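You operate a simulated robot arm through the tools that you are given. There is no shell and no other tool. Be economical: measure what you need, move in short steps, check, and stop when the job is done.

Carry out the task below with a simulated two-armed robot. There is one attempt and no reset: what you move stays moved.

## Task
Brush the dust off the green clasp album and fasten both clasps.
Fine: put the brush back; hold the album while you slide each clasp. Set down upright: dusting brush. What is to be rubbed or washed off counts as gone when no trace of it is left.

It is judged by the outcome, as a careful person would: the job done as asked, and still so three seconds after it is handed in. It fails if anything else is knocked over, pushed out of place, dropped, spilled or broken.

## Robot
Two 7-joint arms with two-finger parallel grippers on one trunk, on a base that drives. Base frame: it is fixed to the floor where the robot stands at the start and does not move with it; the origin is under the middle of the robot, x ahead of it, y to its left, z up. Units: cm, rad, N and s.
The left shoulder is at the start at [6, 14.3, 92.6], the right one opposite. With the tool pointing down near the work surface each hand reaches from about 32 to 74 cm from the robot's upright axis, wherever it stands, measured 20 degrees to its own side. Places, roughly: brass clasp [50, 0, 80]; steel clasp [60, 0, 80]. Payload 1.57 kg a hand.
The tool frame of a hand sits at the grasp point between the pads (the TCP): z along the fingers, y along the line on which they close. The tips reach 3 cm beyond it. The gripper opens to 11 cm. The fingers are 2.4 cm wide and 1.2 cm thick; the gripper's body (4.8 by 11.2 cm) begins 7.8 cm behind the TCP.
Orientation is that of the tool frame in the base frame, as a unit quaternion [x, y, z, w]. With the fingers straight down and closing along the base's y, the tool's x points along the base's -x, its y along +y and its z along -z.

## Interface
- The arms move only by the tool apply_moves. It takes "left_plan", "right_plan" or both (then of equal length, played together; a hand with none holds still); each is a list of rows, each a list of 7 numbers: the turn, a rotation vector about the tool's x, y, z in rad, then the shift along the tool's x, y, z in mm, then the gripper command, from -1 (fully open) to 1 (shut), values between in proportion. In form: [[rx, ry, rz, dx, dy, dz, fingers], ...]. A call has 1 to 10 rows; each row is the pose to reach, as a shift and turn from the pose commanded when the call began, along the tool's axes at that moment. Rows are played at 5 a second. More than 5 cm and 0.15 rad between two rows, or a gripper value outside its range, and nothing of the call is played. A pose out of reach is approached as far as the arm can. The call stops where the force on the tool passes 90 N (or 10 N more than at its start, if that is more) or the arm is blocked; 0.2 s more then pass. Each finger travels about 4.5 cm/s and halts on what it meets, pressing with about 24 N; the grip force reading is that of the motor and also rises with nothing between the fingers. The clock runs only during rows and for 0.2 s after the last one: add rows that repeat a pose to give the fingers time. It gives the time, the measured TCP pose, the force on the tool (base axes), the opening and the grip force at its end, in the units of the frame above (readings bear some noise), with the torque about the TCP (base axes, N m) and any sound that the robot's microphone picked up.
- Cameras (640 x 400 px; columns grow to the right, rows downward): "scene" is now at [3.65, 0.52, 153.21]; the picture's right is [0.10, -1.00, 0.00], its down [-0.81, -0.08, -0.58] and it looks along [0.57, 0.06, -0.82] (base axes); focal length 279 px, centre (320, 200). "left" rides on the left gripper at [7, -1.6, -14.1] in its tool frame; the picture's right is [0.23, 0.97, 0.00], its down [-0.86, 0.20, -0.48] and it looks along [-0.47, 0.11, 0.88] (tool axes); focal length 222 px, centre (320, 200). "right" rides on the right gripper at [7, 1.6, -14.1] in its tool frame; the picture's right is [-0.23, 0.97, 0.00], its down [-0.85, -0.20, -0.48] and it looks along [-0.47, -0.11, 0.88] (tool axes); focal length 222 px, centre (320, 200). There is no depth. A picture from a camera that has moved, and an enlarged one, comes with that camera's place and axes in the base frame and with its lens. The place of the scene camera against the robot may be out by one fixed shift of up to 1.2 cm in any direction.
- camera(camera): a new picture of that camera. No time passes.
- move_column(by): slides the trunk up (or, below 0, down) by that many cm; the arms and the scene camera ride with it, the base frame stays. It gives what a move gives, with no picture.
- roll_base(legs): drives the robot by 1 to 6 legs, each [ahead, left, turn to the left] in cm, cm and rad, along the robot's own axes; the way and the turn of a leg run together, so that a leg with both is an arc; at most 150 cm and 3.142 rad a leg. The arms and the cameras ride along, it lands a little off, and it stops where it bumps. It gives what a move gives.
- aim_head(pan, tilt): turns the head with the scene camera to pan (to the left, within 1.501 rad either way) and tilt (down, from -0.506 to 1.204), counted from straight ahead of the robot. It gives what a move gives.
- enlarge(camera, box): a new picture of the part [left, top, right, bottom] of that camera's present view, enlarged. No time passes.
- sign_off(): hands the job in; it is judged then, once.

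Go step by step. Nothing tells you exact positions but the pictures and the camera data: compare them with the known pose of the tool, close in by small moves and look again before you grip or let go. The budget is 120 turns and 100 pictures, counting those below and the enlarged ones. Unless the task says otherwise, let go and move clear before handing in, and close with one line.

The tools are called after "Emit:" as a command line: name --argument value ..., lists and objects as JSON in quotes. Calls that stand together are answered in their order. apply_moves: Moves the arms, as the interface text tells. Its arguments: {"type":"object","properties":{"left_plan":{"type":"array","items":{"type":"array","items":{"type":"number"}}},"right_plan":{"type":"array","items":{"type":"array","items":{"type":"number"}}}},"required":[]} The other tools are called the same way: move_column (by) slides the trunk up or down; roll_base (legs) drives the base; aim_head (pan, tilt) turns the head that bears the scene camera; camera (camera) takes a picture; enlarge (camera, box) takes an enlarged picture of a part of a camera's view; sign_off () hands the job in.

At the start:

```text
clock: 0.0
left_tcp_pos: [45.66, 21.04, 104.68]
left_orientation: [0.0, 1.0, 0.0, 0.001]
left_contact_force: [0.4, -0.1, 0.0]
left_wrist_torque: [-0.02, 0.0, 0.0]
left_opening: 10.99
left_grasp_force: 0.1
right_tcp_pos: [45.87, -26.99, 105.69]
right_orientation: [0.0, 1.0, 0.0, 0.0]
right_contact_force: [1.1, 0.0, 0.5]
right_wrist_torque: [-0.03, 0.01, 0.03]
right_opening: 11.0
right_grasp_force: 0.1
trunk travel left (down, up): [-52.5, 6.5]
robot x, y, heading: [-0.09, 0.03, -0.001]
head pan, tilt: [0.096, 0.955]
```

scene: 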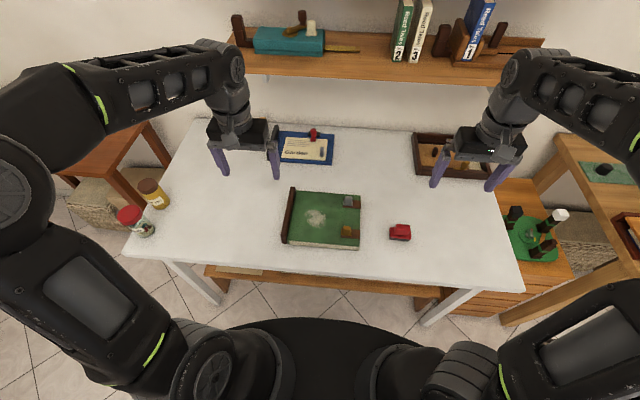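
right: 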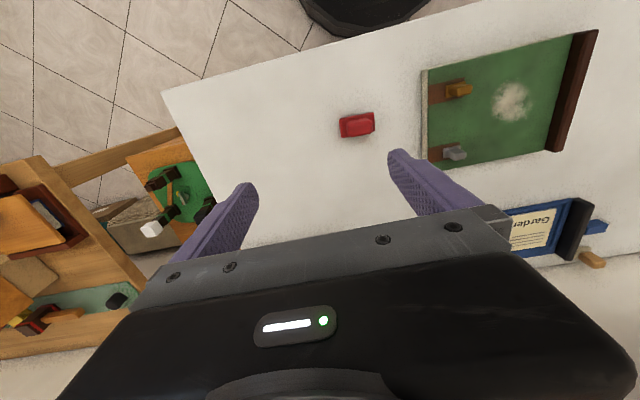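
left: 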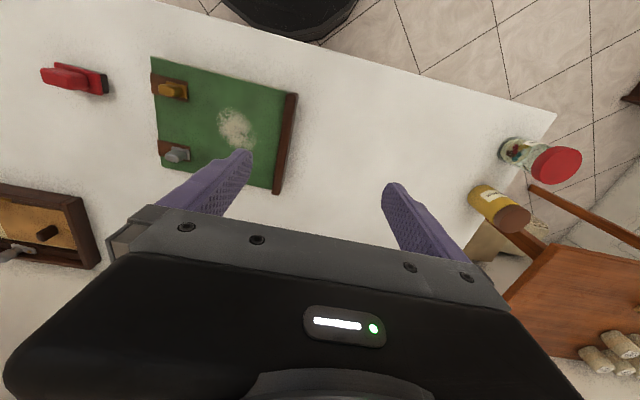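

I see the green album with a dust patch on the table, and several brush-like things: on the side stool at right, in the tray and on the shelf. I'll enlarge these to identify the dusting brush.

Emit:
enlarge --camera "scene" --box '[480, 130, 640, 300]'

Emit:
enlarge --camera "scene" --box '[270, 120, 470, 260]'

Emit:
enlarge --camera "scene" --box '[220, 0, 560, 100]'

```text
2.35 times, centred on (560, 215) of scene
camera zoom: at [3.65, 0.52, 153.21], right [0.1, -1.0, 0.0], down [-0.81, -0.08, -0.58], along [0.57, 0.06, -0.82], focal length 656 px, centre (-245, 165)
```

zoom: 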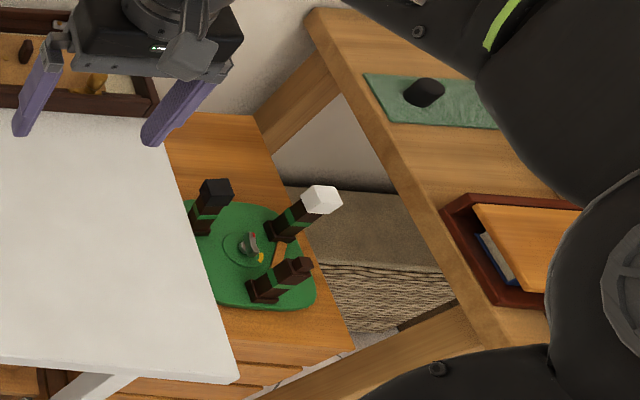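

```text
2.86 times, centred on (370, 190) of scene
camera zoom: at [3.65, 0.52, 153.21], right [0.1, -1.0, 0.0], down [-0.81, -0.08, -0.58], along [0.57, 0.06, -0.82], focal length 796 px, centre (177, 229)
```

zoom: 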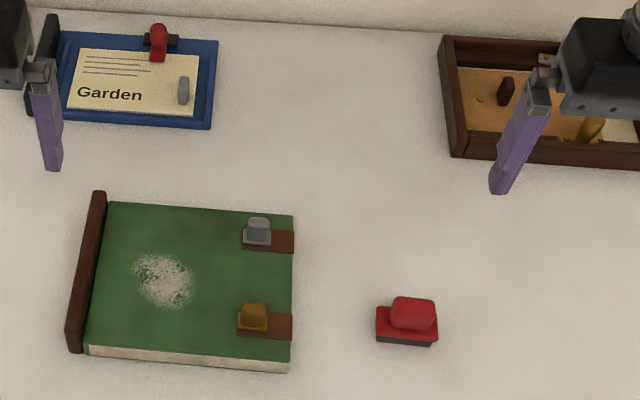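

```text
1.88 times, centred on (390, 50) of scene
camera zoom: at [3.65, 0.52, 153.21], right [0.1, -1.0, 0.0], down [-0.81, -0.08, -0.58], along [0.57, 0.06, -0.82], focal length 524 px, centre (188, 482)
```

zoom: 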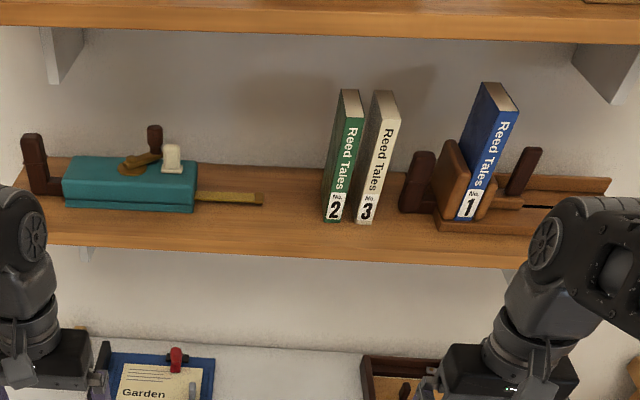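

The red block with a dark underside beside the album may be the dusting brush. I'll look closer at it and the clasps.

Emit:
enlarge --camera "right" --box '[310, 90, 410, 155]'

Emit:
enlarge --camera "left" --box '[20, 40, 320, 210]'

Emit:
enlarge --camera "scene" --box '[330, 185, 420, 250]'

```text
6.15 times, centred on (360, 122) of right
camera zoom: at [38.81, -25.31, 119.85], right [0.23, 0.97, 0.0], down [0.85, -0.2, 0.48], along [0.47, -0.11, -0.88], focal length 1367 px, centre (74, 677)
```

zoom: 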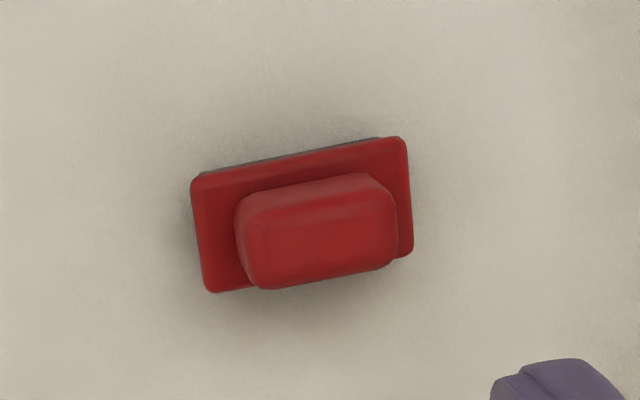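

```text
2.13 times, centred on (170, 125) of left
camera zoom: at [38.75, 19.3, 118.92], right [-0.23, 0.97, 0.0], down [0.86, 0.2, 0.48], along [0.47, 0.11, -0.88], focal length 474 px, centre (640, 360)
```

zoom: 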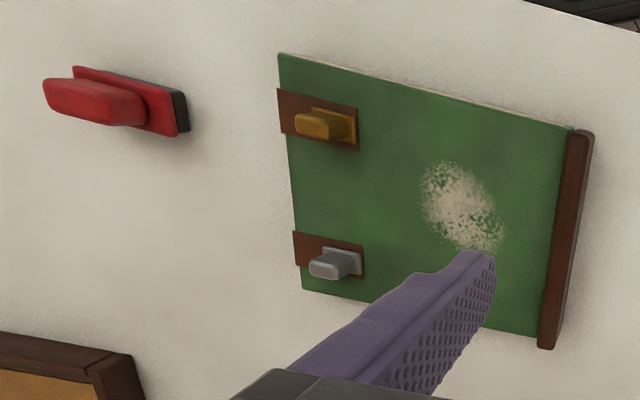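

```text
6.15 times, centred on (375, 218) of scene
camera zoom: at [3.65, 0.52, 153.21], right [0.1, -1.0, 0.0], down [-0.81, -0.08, -0.58], along [0.57, 0.06, -0.82], focal length 1715 px, centre (-18, 92)
```

zoom: 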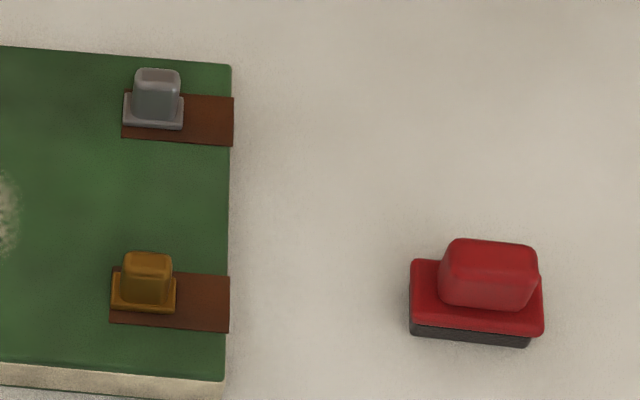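

The red block is the dusting brush (dark bristles under, red handle on top), near (48, -20), its long side along y. I'll bring the right hand above it.

Emit:
apply_moves --right_plan '[[0, 0, 0, -5, 17, 39, -1], [0, 0, 0, -10, 35, 78, -1], [0, 0, 0, -16, 52, 117, -1], [0, 0, 0, -21, 70, 157, -1], [0, 0, 0, -21, 70, 157, -1]]'

Emit:
camera --camera "right"

Emit:
camera --camera "scene"

```text
clock: 1.2
left_tcp_pos: [45.63, 20.97, 104.55]
left_orientation: [0.0, 1.0, 0.001, 0.0]
left_contact_force: [0.1, -0.4, -0.4]
left_wrist_torque: [-0.04, 0.03, 0.03]
left_opening: 10.99
left_grasp_force: 0.0
right_tcp_pos: [48.11, -19.67, 89.99]
right_orientation: [0.0, 1.0, 0.0, 0.0]
right_contact_force: [-0.5, 0.1, -0.1]
right_wrist_torque: [-0.02, -0.01, 0.02]
right_opening: 11.02
right_grasp_force: 0.2
trunk travel left (down, up): [-52.5, 6.5]
robot x, y, heading: [-0.0, -0.09, 0.004]
head pan, tilt: [0.096, 0.955]
```

```text
90 pictures are left
camera right: at [41.01, -18.1, 104.2], right [0.23, 0.97, 0.0], down [0.85, -0.2, 0.48], along [0.47, -0.11, -0.88], focal length 222 px, centre (320, 200)
```

right: 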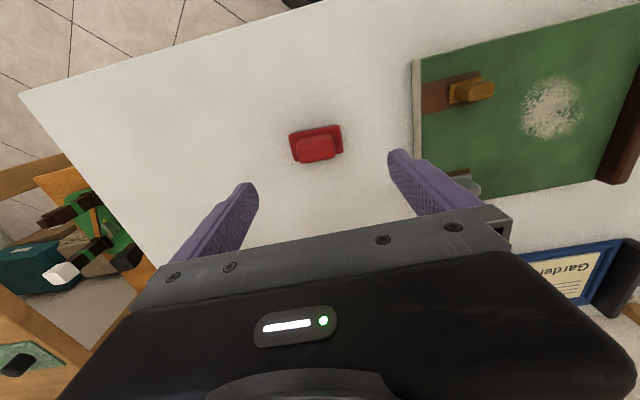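

```text
89 pictures are left
camera scene: at [3.62, 0.51, 153.21], right [0.1, -1.0, 0.0], down [-0.81, -0.08, -0.58], along [0.57, 0.06, -0.82], focal length 279 px, centre (320, 200)
```

scene: 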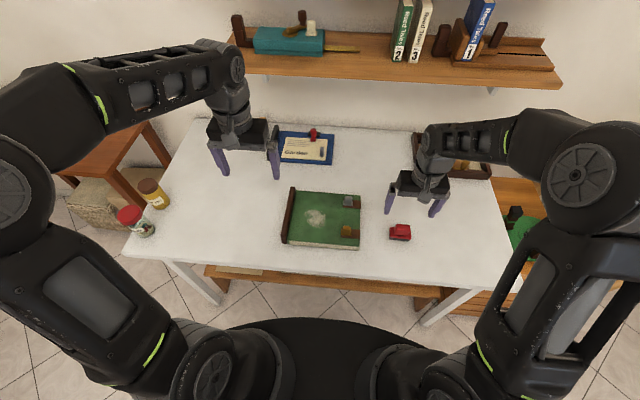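

The hand is about centred over the handle. I'll go down to just above it and narrow the fingers somewhat.

Emit:
apply_moves --right_plan '[[0, 0, 0, 0, -2, 30, -0.6], [0, 0, 0, 0, -4, 60, -0.4], [0, 0, 0, 0, -4, 85, -0.3], [0, 0, 0, 0, -4, 85, -0.3]]'

Emit:
camera --camera "right"

Emit:
enlarge --camera "scene" --box '[350, 190, 450, 253]'

```text
clock: 2.2
left_tcp_pos: [45.62, 20.93, 104.55]
left_orientation: [-0.001, 1.0, 0.001, 0.0]
left_contact_force: [-0.1, 0.1, -0.9]
left_wrist_torque: [-0.01, 0.02, 0.02]
left_opening: 11.0
left_grasp_force: 0.1
right_tcp_pos: [48.12, -20.26, 81.52]
right_orientation: [0.0, 1.0, 0.0, 0.0]
right_contact_force: [0.3, -0.9, 0.8]
right_wrist_torque: [0.04, -0.01, 0.0]
right_opening: 7.16
right_grasp_force: 0.1
trunk travel left (down, up): [-52.5, 6.5]
robot x, y, heading: [0.11, -0.14, -0.0]
head pan, tilt: [0.096, 0.955]
```

```text
88 pictures are left
camera right: at [40.99, -18.6, 95.65], right [0.23, 0.97, 0.0], down [0.85, -0.2, 0.48], along [0.47, -0.11, -0.88], focal length 222 px, centre (320, 200)
```

right: 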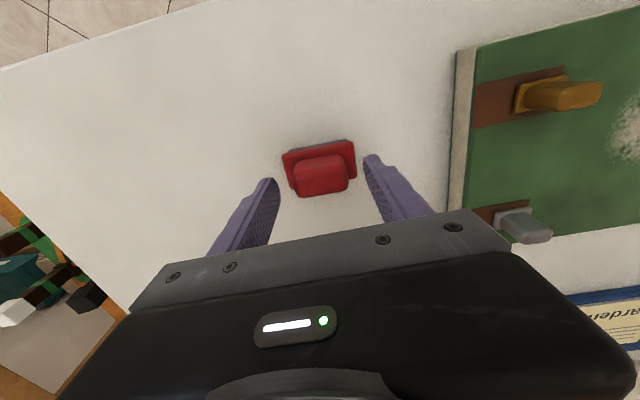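

```text
6.35 times, centred on (400, 222) of scene
camera zoom: at [3.63, 0.53, 153.21], right [0.1, -1.0, 0.0], down [-0.81, -0.08, -0.58], along [0.57, 0.06, -0.82], focal length 1769 px, centre (-188, 64)
```

zoom: 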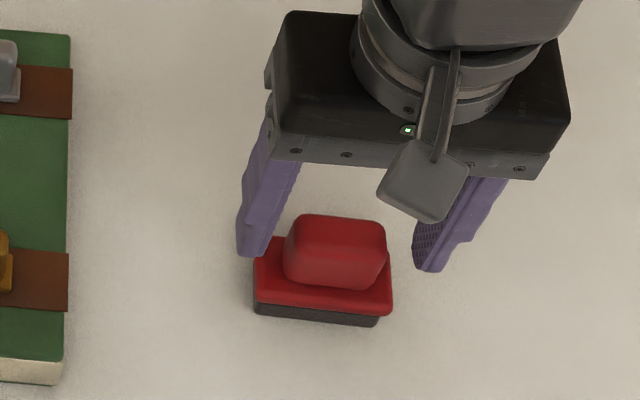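

The fingers straddle the handle. I'll lower about 1.6 cm and close on it.

Emit:
apply_moves --right_plan '[[0, 0, 0, 0, 0, 9, -0.3], [0, 0, 0, 0, 0, 16, -0.3], [0, 0, 0, 0, 0, 16, 0.2], [0, 0, 0, 0, 0, 16, 0.6], [0, 0, 0, 0, 0, 16, 1], [0, 0, 0, 0, 0, 16, 1], [0, 0, 0, 0, 0, 16, 1]]'

Emit:
enlarge --camera "scene" --box '[350, 190, 450, 253]'

Emit:
camera --camera "right"

```text
clock: 3.8
left_tcp_pos: [45.69, 21.01, 104.66]
left_orientation: [0.0, 1.0, 0.0, 0.0]
left_contact_force: [-0.6, 0.7, -0.1]
left_wrist_torque: [-0.02, 0.0, -0.01]
left_opening: 11.03
left_grasp_force: 0.3
right_tcp_pos: [47.95, -20.2, 79.99]
right_orientation: [0.0, 1.0, 0.0, 0.0]
right_contact_force: [-0.5, -0.3, -0.4]
right_wrist_torque: [0.03, 0.01, 0.02]
right_opening: 4.27
right_grasp_force: 23.6
trunk travel left (down, up): [-52.5, 6.5]
robot x, y, heading: [-0.05, 0.03, 0.001]
head pan, tilt: [0.096, 0.955]
```

```text
6.35 times, centred on (400, 222) of scene
camera zoom: at [3.66, 0.52, 153.21], right [0.1, -1.0, 0.0], down [-0.81, -0.08, -0.58], along [0.57, 0.06, -0.82], focal length 1769 px, centre (-188, 64)
```

zoom: 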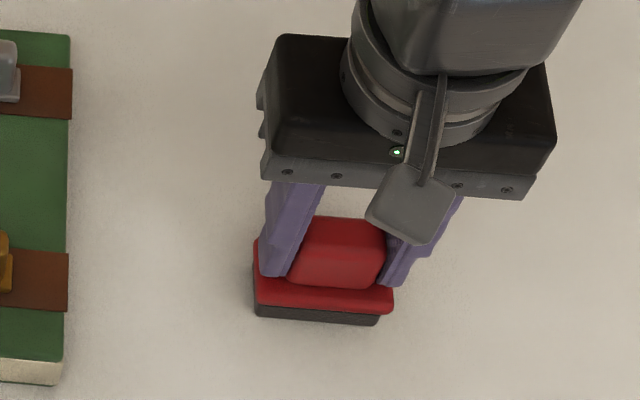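

```text
85 pictures are left
camera right: at [40.92, -18.56, 94.14], right [0.23, 0.97, 0.0], down [0.85, -0.2, 0.48], along [0.47, -0.11, -0.88], focal length 222 px, centre (320, 200)
```

right: 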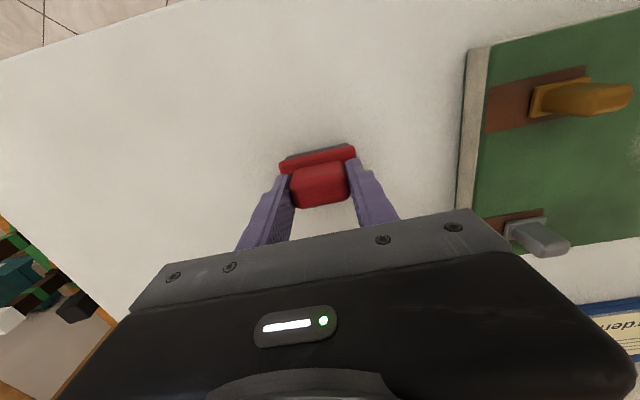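

The brush is gripped. I lift it straight up, and meanwhile bring the left hand, turned a quarter, over the far-left part of the album (about 59, 12.5) to hold it down later.

Emit:
apply_moves --right_plan '[[0, 0, 0, 0, 0, -15, 1], [0, 0, 0, 0, 0, -40, 1], [0, 0, 0, 0, 0, -70, 1], [0, 0, 0, 0, 0, -100, 1], [0, 0, 0, 0, 0, -100, 1], [0, 0, 0, 0, 0, -100, 1], [0, 0, 0, 0, 0, -100, 1], [0, 0, 0, 0, 0, -100, 1], [0, 0, 0, 0, 0, -100, 1], [0, 0, 0, 0, 0, -100, 1]]' --left_plan '[[0, 0, 0.14, -13, -8, 17, -0.6], [0, 0, 0.28, -26, -17, 34, -0.2], [0, 0, 0.42, -40, -25, 51, 0.2], [0, 0, 0.56, -53, -34, 68, 0.6], [0, 0, 0.7, -66, -42, 85, 1], [0, 0, 0.84, -80, -51, 102, 1], [0, 0, 0.98, -93, -59, 119, 1], [0, 0, 1.12, -106, -68, 136, 1], [0, 0, 1.26, -120, -76, 150, 1], [0, 0, 1.4, -133, -85, 165, 1]]'

Emit:
camera --camera "scene"

Emit:
camera --camera "right"

```text
clock: 6.0
left_tcp_pos: [59.13, 12.67, 88.18]
left_orientation: [0.645, 0.764, 0.001, 0.001]
left_contact_force: [-0.9, 0.6, -0.8]
left_wrist_torque: [0.0, 0.02, 0.0]
left_opening: 0.0
left_grasp_force: 21.6
right_tcp_pos: [47.91, -19.98, 89.9]
right_orientation: [-0.001, 1.0, 0.001, 0.001]
right_contact_force: [0.1, 0.5, -0.4]
right_wrist_torque: [0.01, 0.05, 0.01]
right_opening: 4.3
right_grasp_force: 24.0
trunk travel left (down, up): [-52.5, 6.5]
robot x, y, heading: [0.39, -0.31, 0.003]
head pan, tilt: [0.096, 0.955]
```

```text
84 pictures are left
camera scene: at [3.71, 0.51, 153.21], right [0.1, -1.0, 0.0], down [-0.81, -0.08, -0.58], along [0.57, 0.06, -0.82], focal length 279 px, centre (320, 200)
```

scene: 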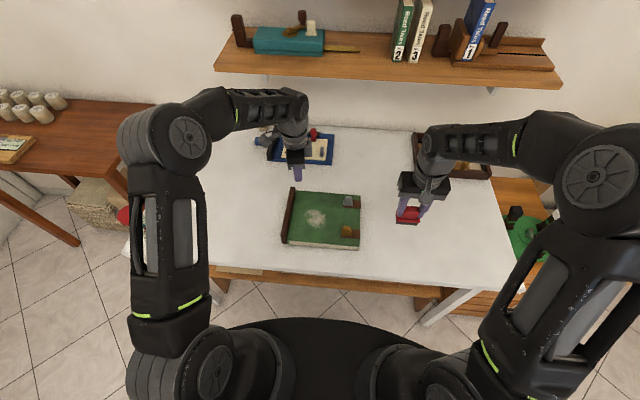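

```text
83 pictures are left
camera right: at [40.86, -18.32, 104.03], right [0.23, 0.97, 0.0], down [0.86, -0.2, 0.48], along [0.47, -0.11, -0.88], focal length 222 px, centre (320, 200)
```

right: 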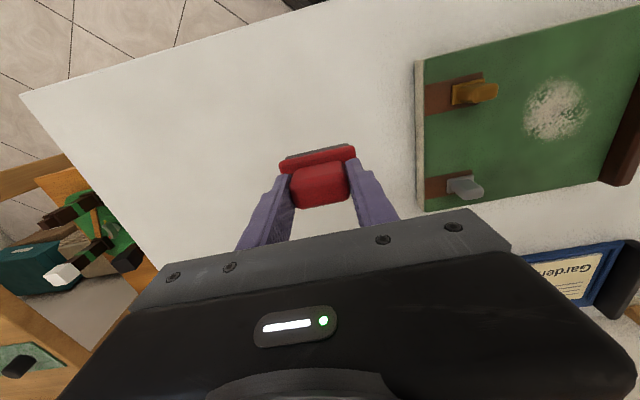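

Left tip is near the album's far-left corner; I'll look through the left camera to place it.

Emit:
apply_moves --left_plan '[[0, 0, 0.1, 0, 0, 0, 1], [0, 0, 0.17, 0, 0, 30, 1], [0, 0, 0.17, 0, 0, 40, 1]]'

Emit:
camera --camera "left"

Emit:
enlarge --camera "scene" --box '[260, 140, 380, 260]'

```text
clock: 6.8
left_tcp_pos: [58.83, 12.56, 84.24]
left_orientation: [0.707, 0.707, 0.0, 0.001]
left_contact_force: [-0.7, -0.2, 0.3]
left_wrist_torque: [-0.01, 0.01, -0.01]
left_opening: 0.01
left_grasp_force: 21.5
right_tcp_pos: [47.86, -19.88, 89.94]
right_orientation: [0.0, 1.0, 0.0, -0.001]
right_contact_force: [-0.4, 0.6, 0.5]
right_wrist_torque: [-0.03, -0.02, 0.04]
right_opening: 4.31
right_grasp_force: 24.0
trunk travel left (down, up): [-52.5, 6.5]
robot x, y, heading: [-0.01, 0.23, -0.003]
head pan, tilt: [0.096, 0.955]
```

```text
82 pictures are left
camera left: at [57.35, 19.52, 98.55], right [0.97, 0.23, 0.0], down [0.2, -0.85, 0.48], along [0.11, -0.47, -0.88], focal length 222 px, centre (320, 200)
```

left: 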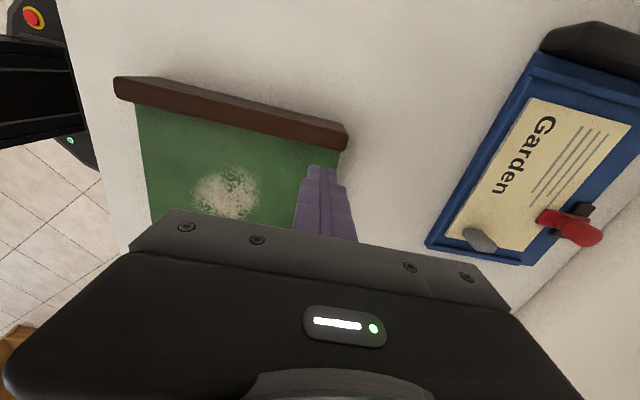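

```text
3.33 times, centred on (320, 200) of scene
camera zoom: at [3.65, 0.51, 153.21], right [0.1, -1.0, 0.0], down [-0.81, -0.08, -0.58], along [0.57, 0.06, -0.82], focal length 929 px, centre (320, 200)
```

zoom: 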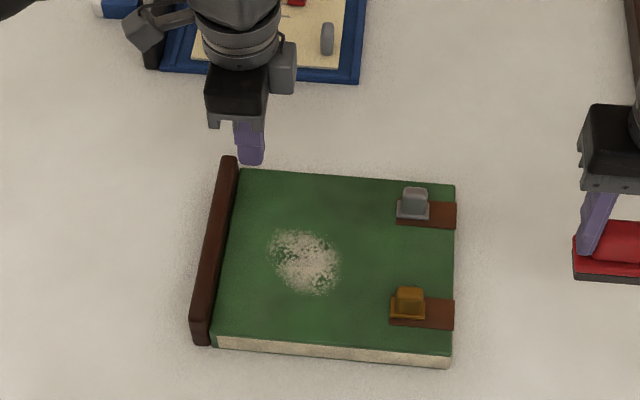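

The album spans about x 42–61, y −7.5 to 15, dust around (50, 6.6). I'll tilt the left hand outward to leave room for the brush, and bring its tip over (58, 10).

Emit:
apply_moves --left_plan '[[0, -0.14, 0, -3, -2, 5, 1], [0, -0.28, 0, -5, -4, 10, 1], [0, -0.42, 0, -8, -6, 15, 1], [0, -0.56, 0, -11, -8, 22, 1], [0, -0.6, 0, -11, -8, 22, 1], [0, -0.6, 0, -11, -8, 22, 1]]'

Emit:
camera --camera "left"

Emit:
enlarge --camera "scene" --box '[260, 140, 380, 260]'

```text
clock: 8.2
left_tcp_pos: [58.2, 11.31, 81.98]
left_orientation: [0.675, 0.675, -0.21, 0.21]
left_contact_force: [0.0, -0.2, 0.3]
left_wrist_torque: [0.01, -0.02, -0.02]
left_opening: 0.0
left_grasp_force: 21.5
right_tcp_pos: [47.98, -19.95, 89.89]
right_orientation: [0.0, 1.0, 0.0, 0.0]
right_contact_force: [-0.5, 0.7, 0.1]
right_wrist_torque: [0.02, 0.0, 0.0]
right_opening: 4.3
right_grasp_force: 24.1
trunk travel left (down, up): [-52.5, 6.5]
robot x, y, heading: [0.23, -0.02, -0.001]
head pan, tilt: [0.096, 0.955]
```

```text
80 pictures are left
camera left: at [56.59, 24.99, 89.82], right [0.97, 0.19, -0.13], down [0.2, -0.43, 0.88], along [0.11, -0.88, -0.46], focal length 222 px, centre (320, 200)
```

left: 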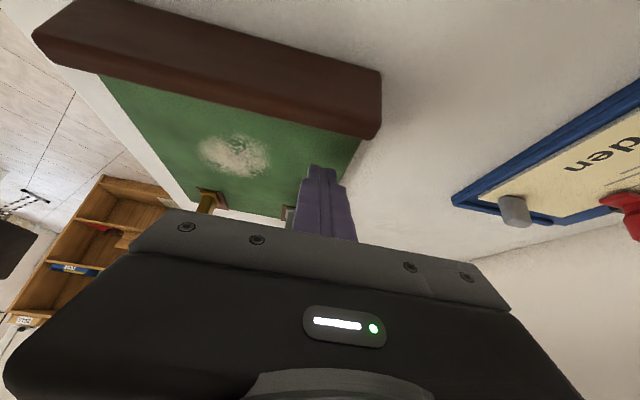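

```text
3.33 times, centred on (320, 200) of scene
camera zoom: at [3.66, 0.52, 153.21], right [0.1, -1.0, 0.0], down [-0.81, -0.08, -0.58], along [0.57, 0.06, -0.82], focal length 929 px, centre (320, 200)
```

zoom: 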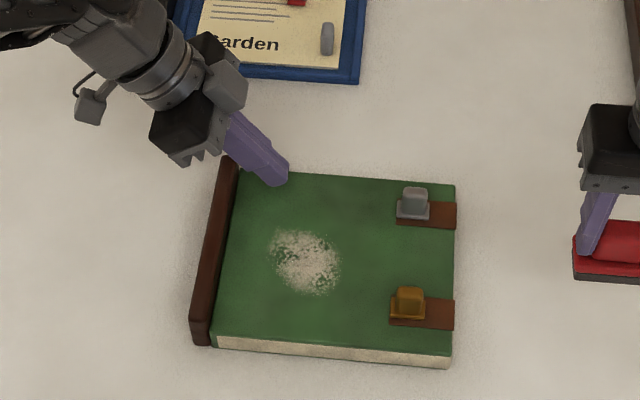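

Position looks good. I lower the left fingertips onto the album gently.

Emit:
apply_moves --left_plan '[[0, 0, 0, 2.3, 0, 3.3, 1], [0, 0, 0, 4.5, 0, 6.6, 1], [0, 0, 0, 4.5, 0, 6.6, 1]]'

```text
clock: 9.0
left_tcp_pos: [58.27, 11.38, 81.19]
left_orientation: [0.675, 0.676, -0.21, 0.209]
left_contact_force: [0.0, 0.2, -0.4]
left_wrist_torque: [-0.01, 0.01, -0.02]
left_opening: 0.0
left_grasp_force: 21.1
right_tcp_pos: [47.91, -20.02, 89.9]
right_orientation: [0.0, 1.0, 0.0, 0.0]
right_contact_force: [0.2, 0.3, -0.2]
right_wrist_torque: [-0.03, -0.01, 0.01]
right_opening: 4.28
right_grasp_force: 24.6
trunk travel left (down, up): [-52.5, 6.5]
robot x, y, heading: [0.24, -0.16, 0.001]
head pan, tilt: [0.096, 0.955]
```

Emit:
apply_moves --left_plan '[[0, 0, 0, 1.1, 0, 1.65, 1], [0, 0, 0, 2.3, 0, 3.3, 1], [0, 0, 0, 2.3, 0, 3.3, 1]]'

Emit:
enlarge --camera "left" --box '[240, 130, 400, 230]'

```text
clock: 9.8
left_tcp_pos: [58.29, 11.51, 80.62]
left_orientation: [0.675, 0.676, -0.209, 0.21]
left_contact_force: [-0.2, 0.7, 0.1]
left_wrist_torque: [0.01, -0.03, 0.01]
left_opening: 0.01
left_grasp_force: 20.9
right_tcp_pos: [47.81, -19.95, 89.98]
right_orientation: [0.001, 1.0, 0.0, 0.0]
right_contact_force: [0.0, -0.2, -0.5]
right_wrist_torque: [0.02, -0.02, 0.0]
right_opening: 4.3
right_grasp_force: 23.7
trunk travel left (down, up): [-52.5, 6.5]
robot x, y, heading: [0.04, -0.07, -0.003]
head pan, tilt: [0.096, 0.955]
```

```text
4.00 times, centred on (320, 180) of left
camera zoom: at [56.61, 25.08, 88.59], right [0.97, 0.19, -0.13], down [0.2, -0.44, 0.88], along [0.11, -0.88, -0.46], focal length 888 px, centre (320, 280)
```

zoom: 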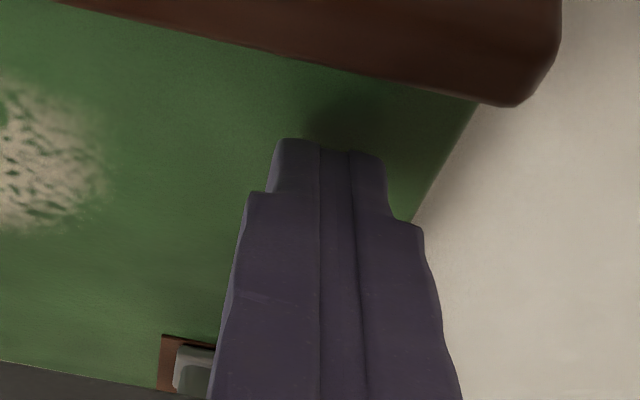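

Emit:
apply_moves --left_plan '[[0, 0, 0, 1.1, 0, 1.65, 1], [0, 0, 0, 2.3, 0, 3.3, 1], [0, 0, 0, 2.3, 0, 3.3, 1]]'

```text
clock: 10.6
left_tcp_pos: [58.21, 11.37, 80.64]
left_orientation: [0.675, 0.676, -0.207, 0.211]
left_contact_force: [-0.8, 2.8, 17.2]
left_wrist_torque: [0.0, 0.01, -0.17]
left_opening: 0.0
left_grasp_force: 20.9
right_tcp_pos: [47.86, -20.04, 89.97]
right_orientation: [0.0, 1.0, 0.0, 0.001]
right_contact_force: [-0.8, 0.5, -0.4]
right_wrist_torque: [-0.02, 0.0, 0.02]
right_opening: 4.3
right_grasp_force: 24.1
trunk travel left (down, up): [-52.5, 6.5]
robot x, y, heading: [0.24, -0.22, 0.0]
head pan, tilt: [0.096, 0.955]
```

The left hand now holds the album with about 17 N; the cover is at about z 77.4, so the brush should touch at right TCP z ≈ 83.4. I carry the brush over the dust.

Emit:
apply_moves --right_plan '[[0, 0, 0, 10, 43, 0, 1], [0, 0, 0, 10, 88, 0, 1], [0, 0, 0, 10, 133, 0, 1], [0, 0, 0, 10, 178, 0, 1], [0, 0, 0, 10, 223, 0, 1], [0, 0, 0, 10, 263, 0, 1], [0, 0, 0, 10, 263, 30, 1], [0, 0, 0, 10, 263, 50, 1], [0, 0, 0, 10, 263, 60, 1], [0, 0, 0, 10, 263, 60, 1]]'

Emit:
enlarge --camera "scene" --box '[260, 140, 380, 260]'

Emit:
camera --camera "right"

```text
clock: 12.8
left_tcp_pos: [58.23, 11.38, 80.54]
left_orientation: [0.675, 0.676, -0.208, 0.211]
left_contact_force: [8.5, 3.3, 32.3]
left_wrist_torque: [-0.09, -0.28, 0.13]
left_opening: 0.0
left_grasp_force: 21.5
right_tcp_pos: [46.85, 6.06, 83.76]
right_orientation: [0.001, 1.0, 0.0, 0.001]
right_contact_force: [-1.2, 0.5, -0.6]
right_wrist_torque: [-0.01, 0.03, -0.01]
right_opening: 4.3
right_grasp_force: 23.5
trunk travel left (down, up): [-52.5, 6.5]
robot x, y, heading: [-0.13, -0.09, 0.004]
head pan, tilt: [0.096, 0.955]
```

```text
3.33 times, centred on (320, 200) of scene
camera zoom: at [3.45, 0.52, 153.22], right [0.1, -1.0, 0.0], down [-0.81, -0.08, -0.58], along [0.58, 0.06, -0.82], focal length 929 px, centre (320, 200)
```

zoom: 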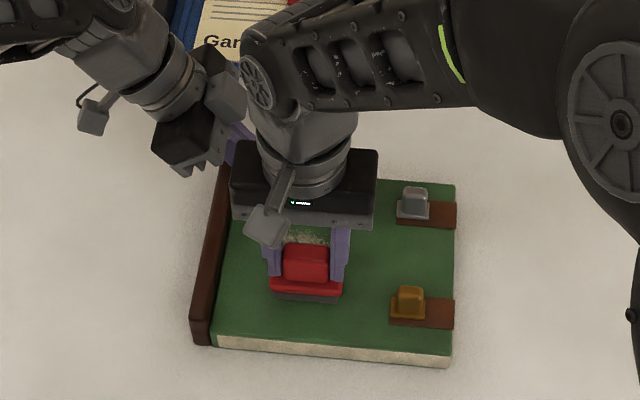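

```text
76 pictures are left
camera right: at [39.84, 7.67, 98.0], right [0.23, 0.97, 0.0], down [0.85, -0.2, 0.48], along [0.47, -0.11, -0.88], focal length 222 px, centre (320, 200)
```

right: 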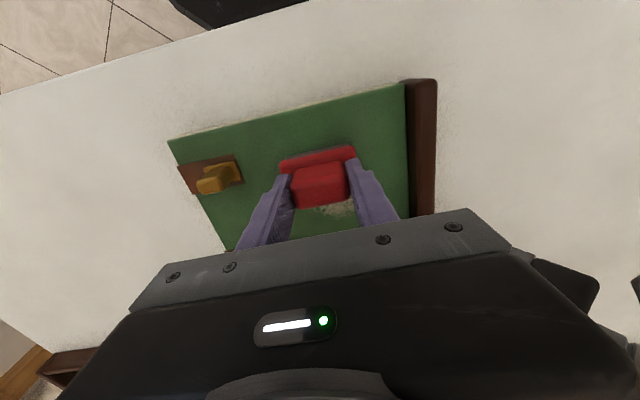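

Brush sits just above the cover at the dust's near end. I press lightly and stroke away.

Emit:
apply_moves --right_plan '[[0, 0, 0, 0, 2, 4, 1], [0, 0, 0, 0, 2, 6, 1], [0, 0, 0, 0, 2, 6, 1]]'

```text
clock: 13.6
left_tcp_pos: [58.2, 11.34, 80.51]
left_orientation: [0.676, 0.675, -0.208, 0.21]
left_contact_force: [12.7, 2.6, 27.4]
left_wrist_torque: [-0.1, -0.39, -0.05]
left_opening: 0.0
left_grasp_force: 21.5
right_tcp_pos: [46.95, 6.24, 83.41]
right_orientation: [0.0, 1.0, 0.001, 0.002]
right_contact_force: [-2.8, -3.0, 12.7]
right_wrist_torque: [-0.17, 0.27, 0.0]
right_opening: 4.3
right_grasp_force: 24.3
trunk travel left (down, up): [-52.5, 6.5]
robot x, y, heading: [-0.18, -0.05, -0.001]
head pan, tilt: [0.096, 0.955]
```

Emit:
apply_moves --right_plan '[[0, 0, 0, -15, 0, 0, 1], [0, 0, 0, -30, 0, 0, 1], [0, 0, 0, -45, 0, 0, 1], [0, 0, 0, -60, 0, 0, 1], [0, 0, 0, -60, 0, 0, 1], [0, 0, 0, -45, 0, 0, 1], [0, 0, 0, -30, 0, 0, 1], [0, 0, 0, -15, 0, 0, 1], [0, 0, 0, 0, 0, 0, 1], [0, 0, 0, 15, 0, 0, 1]]'

Emit:
camera --camera "right"

Emit:
enlarge --camera "scene" --box '[260, 140, 380, 260]'

```text
clock: 15.8
left_tcp_pos: [58.09, 11.3, 80.46]
left_orientation: [0.676, 0.675, -0.207, 0.211]
left_contact_force: [6.6, 3.3, 33.5]
left_wrist_torque: [-0.12, -0.21, -0.04]
left_opening: 0.0
left_grasp_force: 21.0
right_tcp_pos: [45.4, 6.03, 83.44]
right_orientation: [0.001, 1.0, 0.001, 0.0]
right_contact_force: [-0.1, -0.8, -1.0]
right_wrist_torque: [0.03, -0.01, 0.01]
right_opening: 4.31
right_grasp_force: 24.2
trunk travel left (down, up): [-52.5, 6.5]
robot x, y, heading: [0.39, 0.32, 0.002]
head pan, tilt: [0.096, 0.955]
```

```text
75 pictures are left
camera right: at [38.31, 7.71, 97.58], right [0.23, 0.97, 0.0], down [0.85, -0.2, 0.48], along [0.47, -0.11, -0.88], focal length 222 px, centre (320, 200)
```

right: 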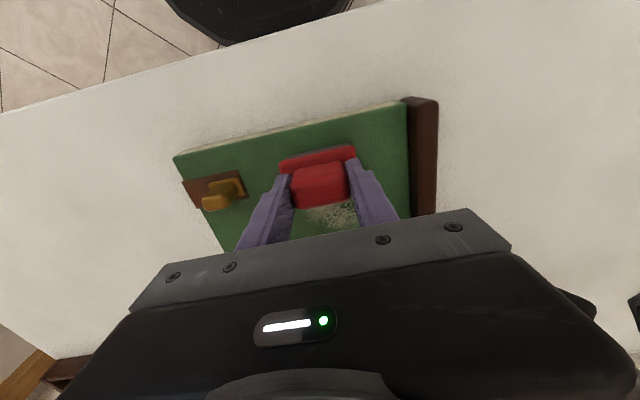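

```text
3.33 times, centred on (320, 200) of scene
camera zoom: at [3.43, 0.52, 153.22], right [0.1, -1.0, 0.0], down [-0.81, -0.08, -0.58], along [0.58, 0.06, -0.82], focal length 929 px, centre (320, 200)
```

zoom: 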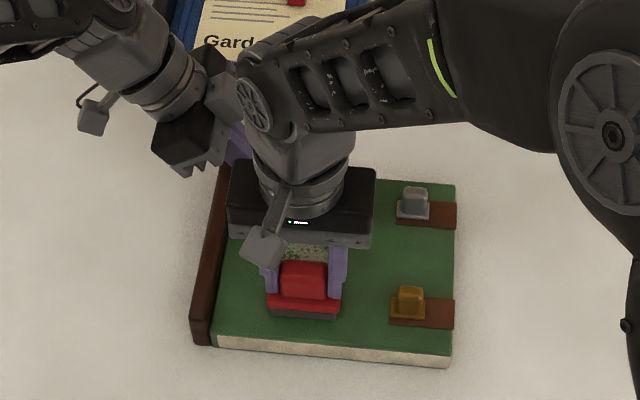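

Some dust is gone but contact got light on the way back. I press a little more and repeat strokes.

Emit:
apply_moves --right_plan '[[0, 0, 0, -15, 0, 3, 1], [0, 0, 0, -30, 0, 4, 1], [0, 0, 0, -50, 0, 4, 1], [0, 0, 0, -70, 0, 4, 1], [0, 0, 0, -80, 0, 4, 1], [0, 0, 0, -65, 0, 4, 1], [0, 0, 0, -45, 0, 4, 1], [0, 0, 0, -25, 0, 4, 1], [0, 0, 0, -5, 0, 4, 1], [0, 0, 0, -5, 0, 4, 1]]'

Emit:
camera --camera "right"

```text
clock: 18.0
left_tcp_pos: [57.81, 11.26, 80.56]
left_orientation: [0.676, 0.675, -0.209, 0.209]
left_contact_force: [-16.1, 5.8, 34.6]
left_wrist_torque: [-0.08, 0.56, -0.25]
left_opening: 0.02
left_grasp_force: 21.3
right_tcp_pos: [45.79, 5.99, 83.1]
right_orientation: [0.0, 1.0, 0.0, 0.001]
right_contact_force: [1.0, -0.8, -0.8]
right_wrist_torque: [0.0, 0.01, 0.02]
right_opening: 4.33
right_grasp_force: 24.5
trunk travel left (down, up): [-52.5, 6.5]
robot x, y, heading: [-0.0, 0.17, 0.002]
head pan, tilt: [0.096, 0.955]
```

```text
73 pictures are left
camera right: at [38.61, 7.68, 97.17], right [0.23, 0.97, 0.0], down [0.85, -0.2, 0.48], along [0.47, -0.11, -0.88], focal length 222 px, centre (320, 200)
```

right: 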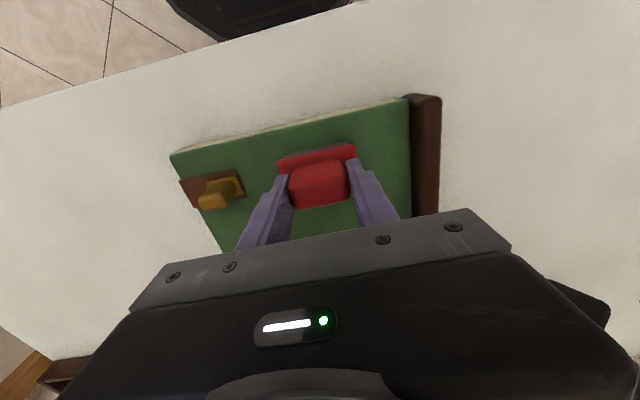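

It looks clean now. I lift the brush and move it back aside to check the whole cover.

Emit:
apply_moves --right_plan '[[0, 0, 0, 0, 0, -30, 1], [0, 0, 0, 0, 0, -68, 1], [0, 0, 0, -5, -45, -68, 1], [0, 0, 0, -10, -90, -68, 1], [0, 0, 0, -15, -135, -68, 1], [0, 0, 0, -20, -180, -68, 1], [0, 0, 0, -21, -225, -68, 1], [0, 0, 0, -21, -260, -68, 1], [0, 0, 0, -21, -260, -68, 1]]'

Emit:
enlarge --camera "scene" --box '[280, 170, 380, 260]'

Emit:
camera --camera "right"

Emit:
camera --camera "left"

```text
clock: 20.0
left_tcp_pos: [58.08, 11.31, 80.6]
left_orientation: [0.676, 0.675, -0.208, 0.21]
left_contact_force: [-5.9, 1.8, 30.8]
left_wrist_torque: [-0.16, 0.24, -0.06]
left_opening: 0.0
left_grasp_force: 21.1
right_tcp_pos: [47.58, -20.06, 89.75]
right_orientation: [0.0, 1.0, 0.0, 0.0]
right_contact_force: [-0.1, -0.4, -0.9]
right_wrist_torque: [-0.01, 0.02, 0.06]
right_opening: 4.32
right_grasp_force: 24.1
trunk travel left (down, up): [-52.5, 6.5]
robot x, y, heading: [0.17, 0.11, 0.002]
head pan, tilt: [0.096, 0.955]
```

```text
4.44 times, centred on (330, 215) of scene
camera zoom: at [3.3, 0.48, 153.22], right [0.1, -1.0, 0.0], down [-0.81, -0.08, -0.58], along [0.58, 0.06, -0.81], focal length 1238 px, centre (276, 133)
```

zoom: 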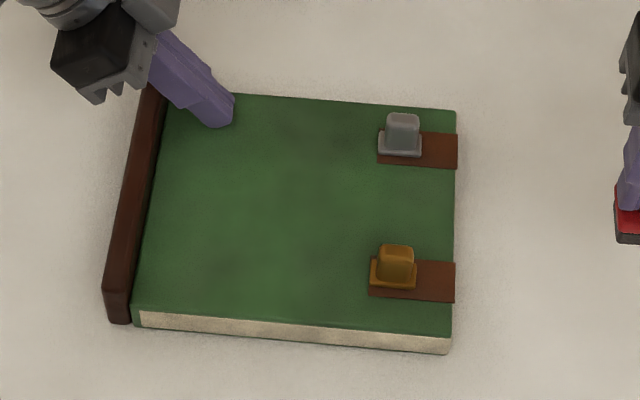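

```text
71 pictures are left
camera right: at [40.51, -18.45, 103.92], right [0.23, 0.97, 0.0], down [0.85, -0.2, 0.48], along [0.47, -0.11, -0.88], focal length 222 px, centre (320, 200)
```

right: 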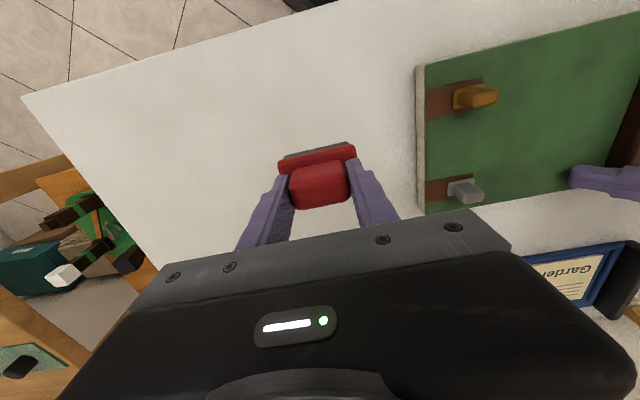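

```text
70 pictures are left
camera left: at [56.4, 25.01, 88.38], right [0.97, 0.19, -0.12], down [0.2, -0.43, 0.88], along [0.11, -0.88, -0.46], focal length 222 px, centre (320, 200)
```

left: 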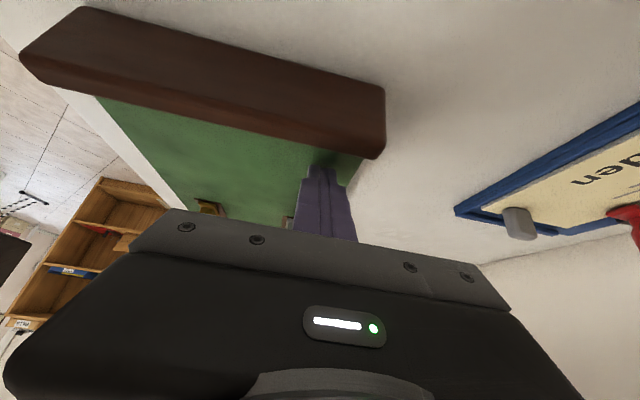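

Emit:
enlarge --camera "scene" --box '[295, 190, 345, 240]'

Emit:
enlarge --camera "right" --box '[410, 20, 640, 220]'

```text
8.00 times, centred on (320, 215) of scene
camera zoom: at [3.3, 0.48, 153.22], right [0.1, -1.0, 0.0], down [-0.81, -0.08, -0.58], along [0.58, 0.06, -0.81], focal length 2229 px, centre (320, 80)
```

zoom: 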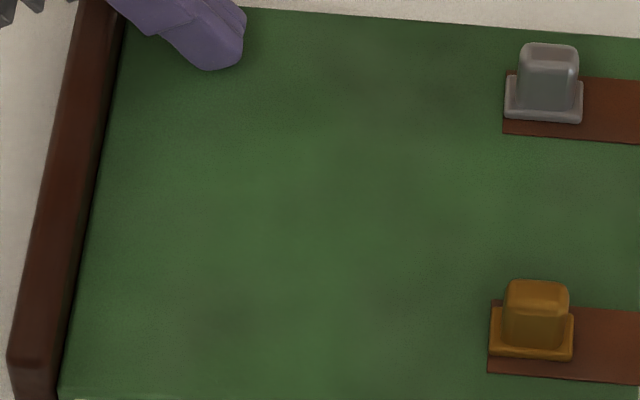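

```text
2.00 times, centred on (525, 120) of right
camera zoom: at [40.51, -18.45, 103.92], right [0.23, 0.97, 0.0], down [0.85, -0.2, 0.48], along [0.47, -0.11, -0.88], focal length 444 px, centre (-90, 360)
```

zoom: 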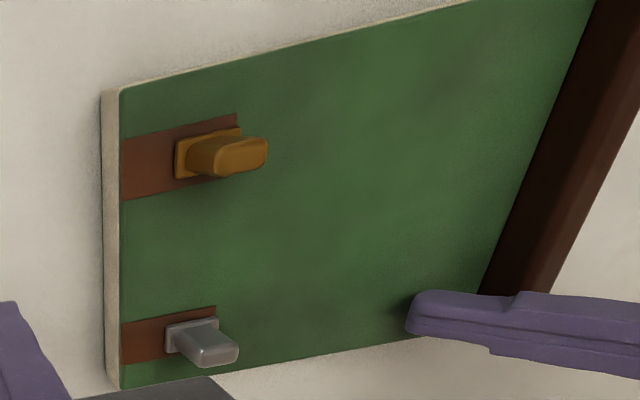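

The cover is spotless. I set the brush back at its place (48, −20.2), lowering until it touches the table.

Emit:
apply_moves --right_plan '[[0, 0, 0, -3, -1, 40, 1], [0, 0, 0, -3, -1, 75, 1], [0, 0, 0, -3, -1, 90, 1], [0, 0, 0, -3, -1, 95, 1], [0, 0, 0, -3, -1, 95, 1]]'

Emit:
enlarge --camera "scene" --box '[350, 190, 450, 253]'

```text
clock: 21.2
left_tcp_pos: [57.98, 11.22, 80.43]
left_orientation: [0.676, 0.675, -0.207, 0.21]
left_contact_force: [-5.7, 0.7, 30.8]
left_wrist_torque: [-0.18, 0.12, -0.03]
left_opening: 0.02
left_grasp_force: 21.3
right_tcp_pos: [48.15, -19.98, 80.32]
right_orientation: [-0.001, 1.0, 0.0, 0.001]
right_contact_force: [-0.1, 0.4, -0.5]
right_wrist_torque: [0.02, -0.02, 0.01]
right_opening: 4.33
right_grasp_force: 24.1
trunk travel left (down, up): [-52.5, 6.5]
robot x, y, heading: [0.02, -0.27, -0.002]
head pan, tilt: [0.096, 0.955]
```

```text
6.35 times, centred on (400, 222) of scene
camera zoom: at [3.31, 0.48, 153.22], right [0.1, -1.0, 0.0], down [-0.81, -0.08, -0.58], along [0.58, 0.06, -0.81], focal length 1769 px, centre (-188, 64)
```

zoom: 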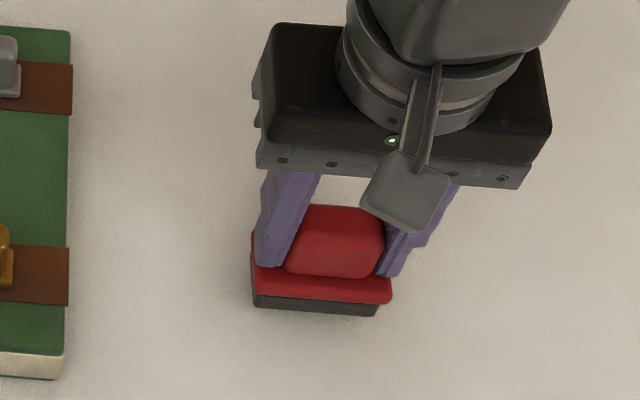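

Emit:
apply_moves --right_plan '[[0, 0, 0, 0, -1, 2, 1], [0, 0, 0, 0, -1, 4, 1], [0, 0, 0, 0, -1, 4, 1]]'

```text
clock: 22.0
left_tcp_pos: [57.93, 11.23, 80.63]
left_orientation: [0.676, 0.675, -0.208, 0.21]
left_contact_force: [-3.8, 1.2, 30.6]
left_wrist_torque: [-0.18, 0.15, -0.02]
left_opening: 0.0
left_grasp_force: 21.3
right_tcp_pos: [48.32, -19.98, 79.92]
right_orientation: [0.0, 1.0, -0.001, 0.002]
right_contact_force: [-0.5, -0.2, -0.9]
right_wrist_torque: [0.02, -0.01, 0.0]
right_opening: 4.3
right_grasp_force: 23.8
trunk travel left (down, up): [-52.5, 6.5]
robot x, y, heading: [-0.39, -0.15, -0.003]
head pan, tilt: [0.096, 0.955]
```

Emit:
apply_moves --right_plan '[[0, 0, 0, 2, -1, 1.5, 1], [0, 0, 0, 2, -1, 3, 1], [0, 0, 0, 2, -1, 3, 1]]'

```text
clock: 22.8
left_tcp_pos: [58.09, 11.27, 80.54]
left_orientation: [0.675, 0.676, -0.207, 0.211]
left_contact_force: [-1.5, 0.0, 29.3]
left_wrist_torque: [-0.15, 0.1, -0.04]
left_opening: 0.0
left_grasp_force: 21.3
right_tcp_pos: [47.91, -20.17, 79.63]
right_orientation: [0.001, 1.0, 0.0, 0.001]
right_contact_force: [-0.5, -0.6, 3.4]
right_wrist_torque: [0.01, -0.03, 0.04]
right_opening: 4.35
right_grasp_force: 24.0
trunk travel left (down, up): [-52.5, 6.5]
robot x, y, heading: [-0.44, 0.1, 0.002]
head pan, tilt: [0.096, 0.955]
```

Contact with the table. I release and lift.

Emit:
apply_moves --right_plan '[[0, 0, 0, 0, 0, 0, 0.2], [0, 0, 0, 0, 0, 0, -0.2], [0, 0, 0, 0, 0, 0, -0.3], [0, 0, 0, 0, 0, 0, -0.3], [0, 0, 0, 0, 0, -30, -0.3], [0, 0, 0, 0, 0, -70, -0.3], [0, 0, 0, 0, 0, -110, -0.3]]'

Emit:
camera --camera "right"

Emit:
enlarge --camera "scene" --box '[330, 185, 430, 253]'

```text
clock: 24.4
left_tcp_pos: [58.14, 11.36, 80.58]
left_orientation: [0.676, 0.676, -0.208, 0.21]
left_contact_force: [-2.6, 2.0, 33.2]
left_wrist_torque: [-0.15, 0.08, 0.08]
left_opening: 0.02
left_grasp_force: 21.3
right_tcp_pos: [48.11, -20.22, 90.61]
right_orientation: [0.0, 1.0, 0.0, 0.001]
right_contact_force: [0.2, -0.2, 0.6]
right_wrist_torque: [0.01, -0.01, 0.02]
right_opening: 7.16
right_grasp_force: 0.1
trunk travel left (down, up): [-52.5, 6.5]
robot x, y, heading: [0.05, -0.02, 0.001]
head pan, tilt: [0.096, 0.955]
```

```text
66 pictures are left
camera right: at [40.99, -18.54, 104.76], right [0.23, 0.97, 0.0], down [0.85, -0.2, 0.48], along [0.47, -0.11, -0.88], focal length 222 px, centre (320, 200)
```

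right: 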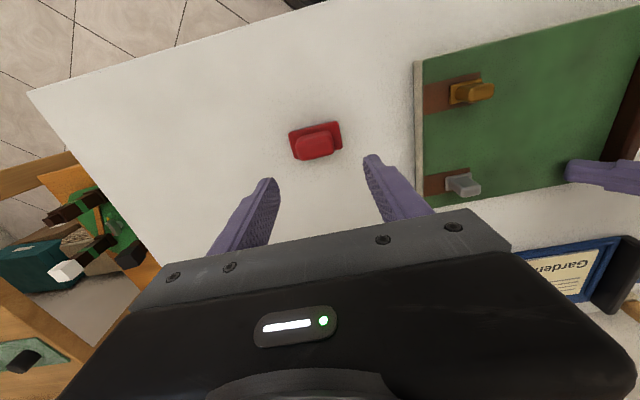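

```text
5.88 times, centred on (380, 219) of scene
camera zoom: at [3.34, 0.49, 153.22], right [0.1, -1.0, 0.0], down [-0.81, -0.08, -0.58], along [0.58, 0.06, -0.82], focal length 1639 px, centre (-33, 88)
```

zoom: 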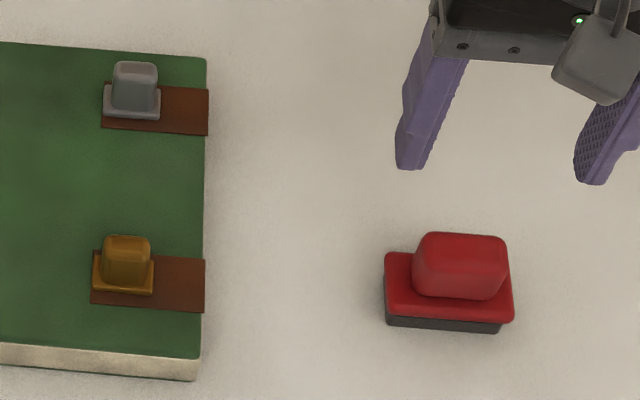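

The brush is back upright in its place. Next the brass clasp: I bring the right hand above its knob near (45.8, −3.6).

Emit:
apply_moves --right_plan '[[0, 0, 0, 6, 42, 0, -0.3], [0, 0, 0, 12, 84, 0, -0.3], [0, 0, 0, 18, 126, 0, -0.3], [0, 0, 0, 23, 166, 10, -0.3], [0, 0, 0, 23, 166, 50, -0.3], [0, 0, 0, 23, 166, 50, -0.3]]'

Emit:
camera --camera "right"

Emit:
enlarge --camera "scene" --box '[300, 180, 400, 260]'

```text
clock: 25.8
left_tcp_pos: [58.07, 11.24, 80.52]
left_orientation: [0.676, 0.675, -0.208, 0.21]
left_contact_force: [-1.1, 2.0, 32.1]
left_wrist_torque: [-0.16, 0.01, -0.01]
left_opening: 0.0
left_grasp_force: 21.5
right_tcp_pos: [45.83, -3.44, 85.78]
right_orientation: [0.001, 1.0, 0.0, 0.002]
right_contact_force: [0.7, 0.2, 0.6]
right_wrist_torque: [0.02, -0.02, 0.01]
right_opening: 7.14
right_grasp_force: 0.0
trunk travel left (down, up): [-52.5, 6.5]
robot x, y, heading: [-0.04, -0.15, 0.002]
head pan, tilt: [0.096, 0.955]
```

```text
64 pictures are left
camera right: at [38.72, -1.83, 99.93], right [0.23, 0.97, 0.0], down [0.85, -0.2, 0.48], along [0.47, -0.11, -0.88], focal length 222 px, centre (320, 200)
```

right: 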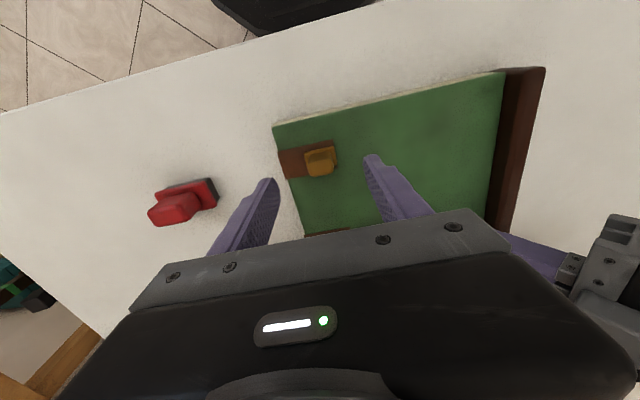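

```text
5.00 times, centred on (350, 220) of scene
camera zoom: at [3.34, 0.49, 153.22], right [0.1, -1.0, 0.0], down [-0.81, -0.08, -0.58], along [0.58, 0.06, -0.82], focal length 1393 px, centre (170, 100)
```

zoom: 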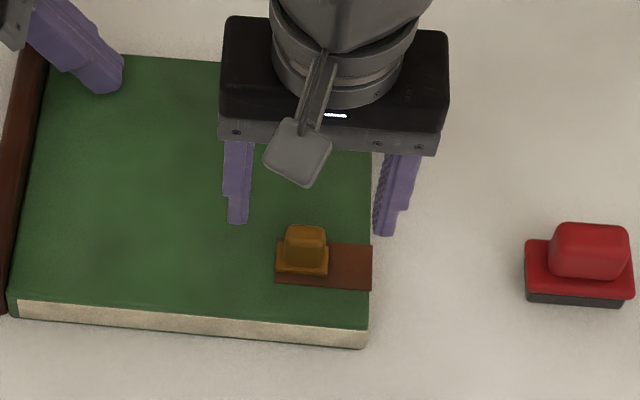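

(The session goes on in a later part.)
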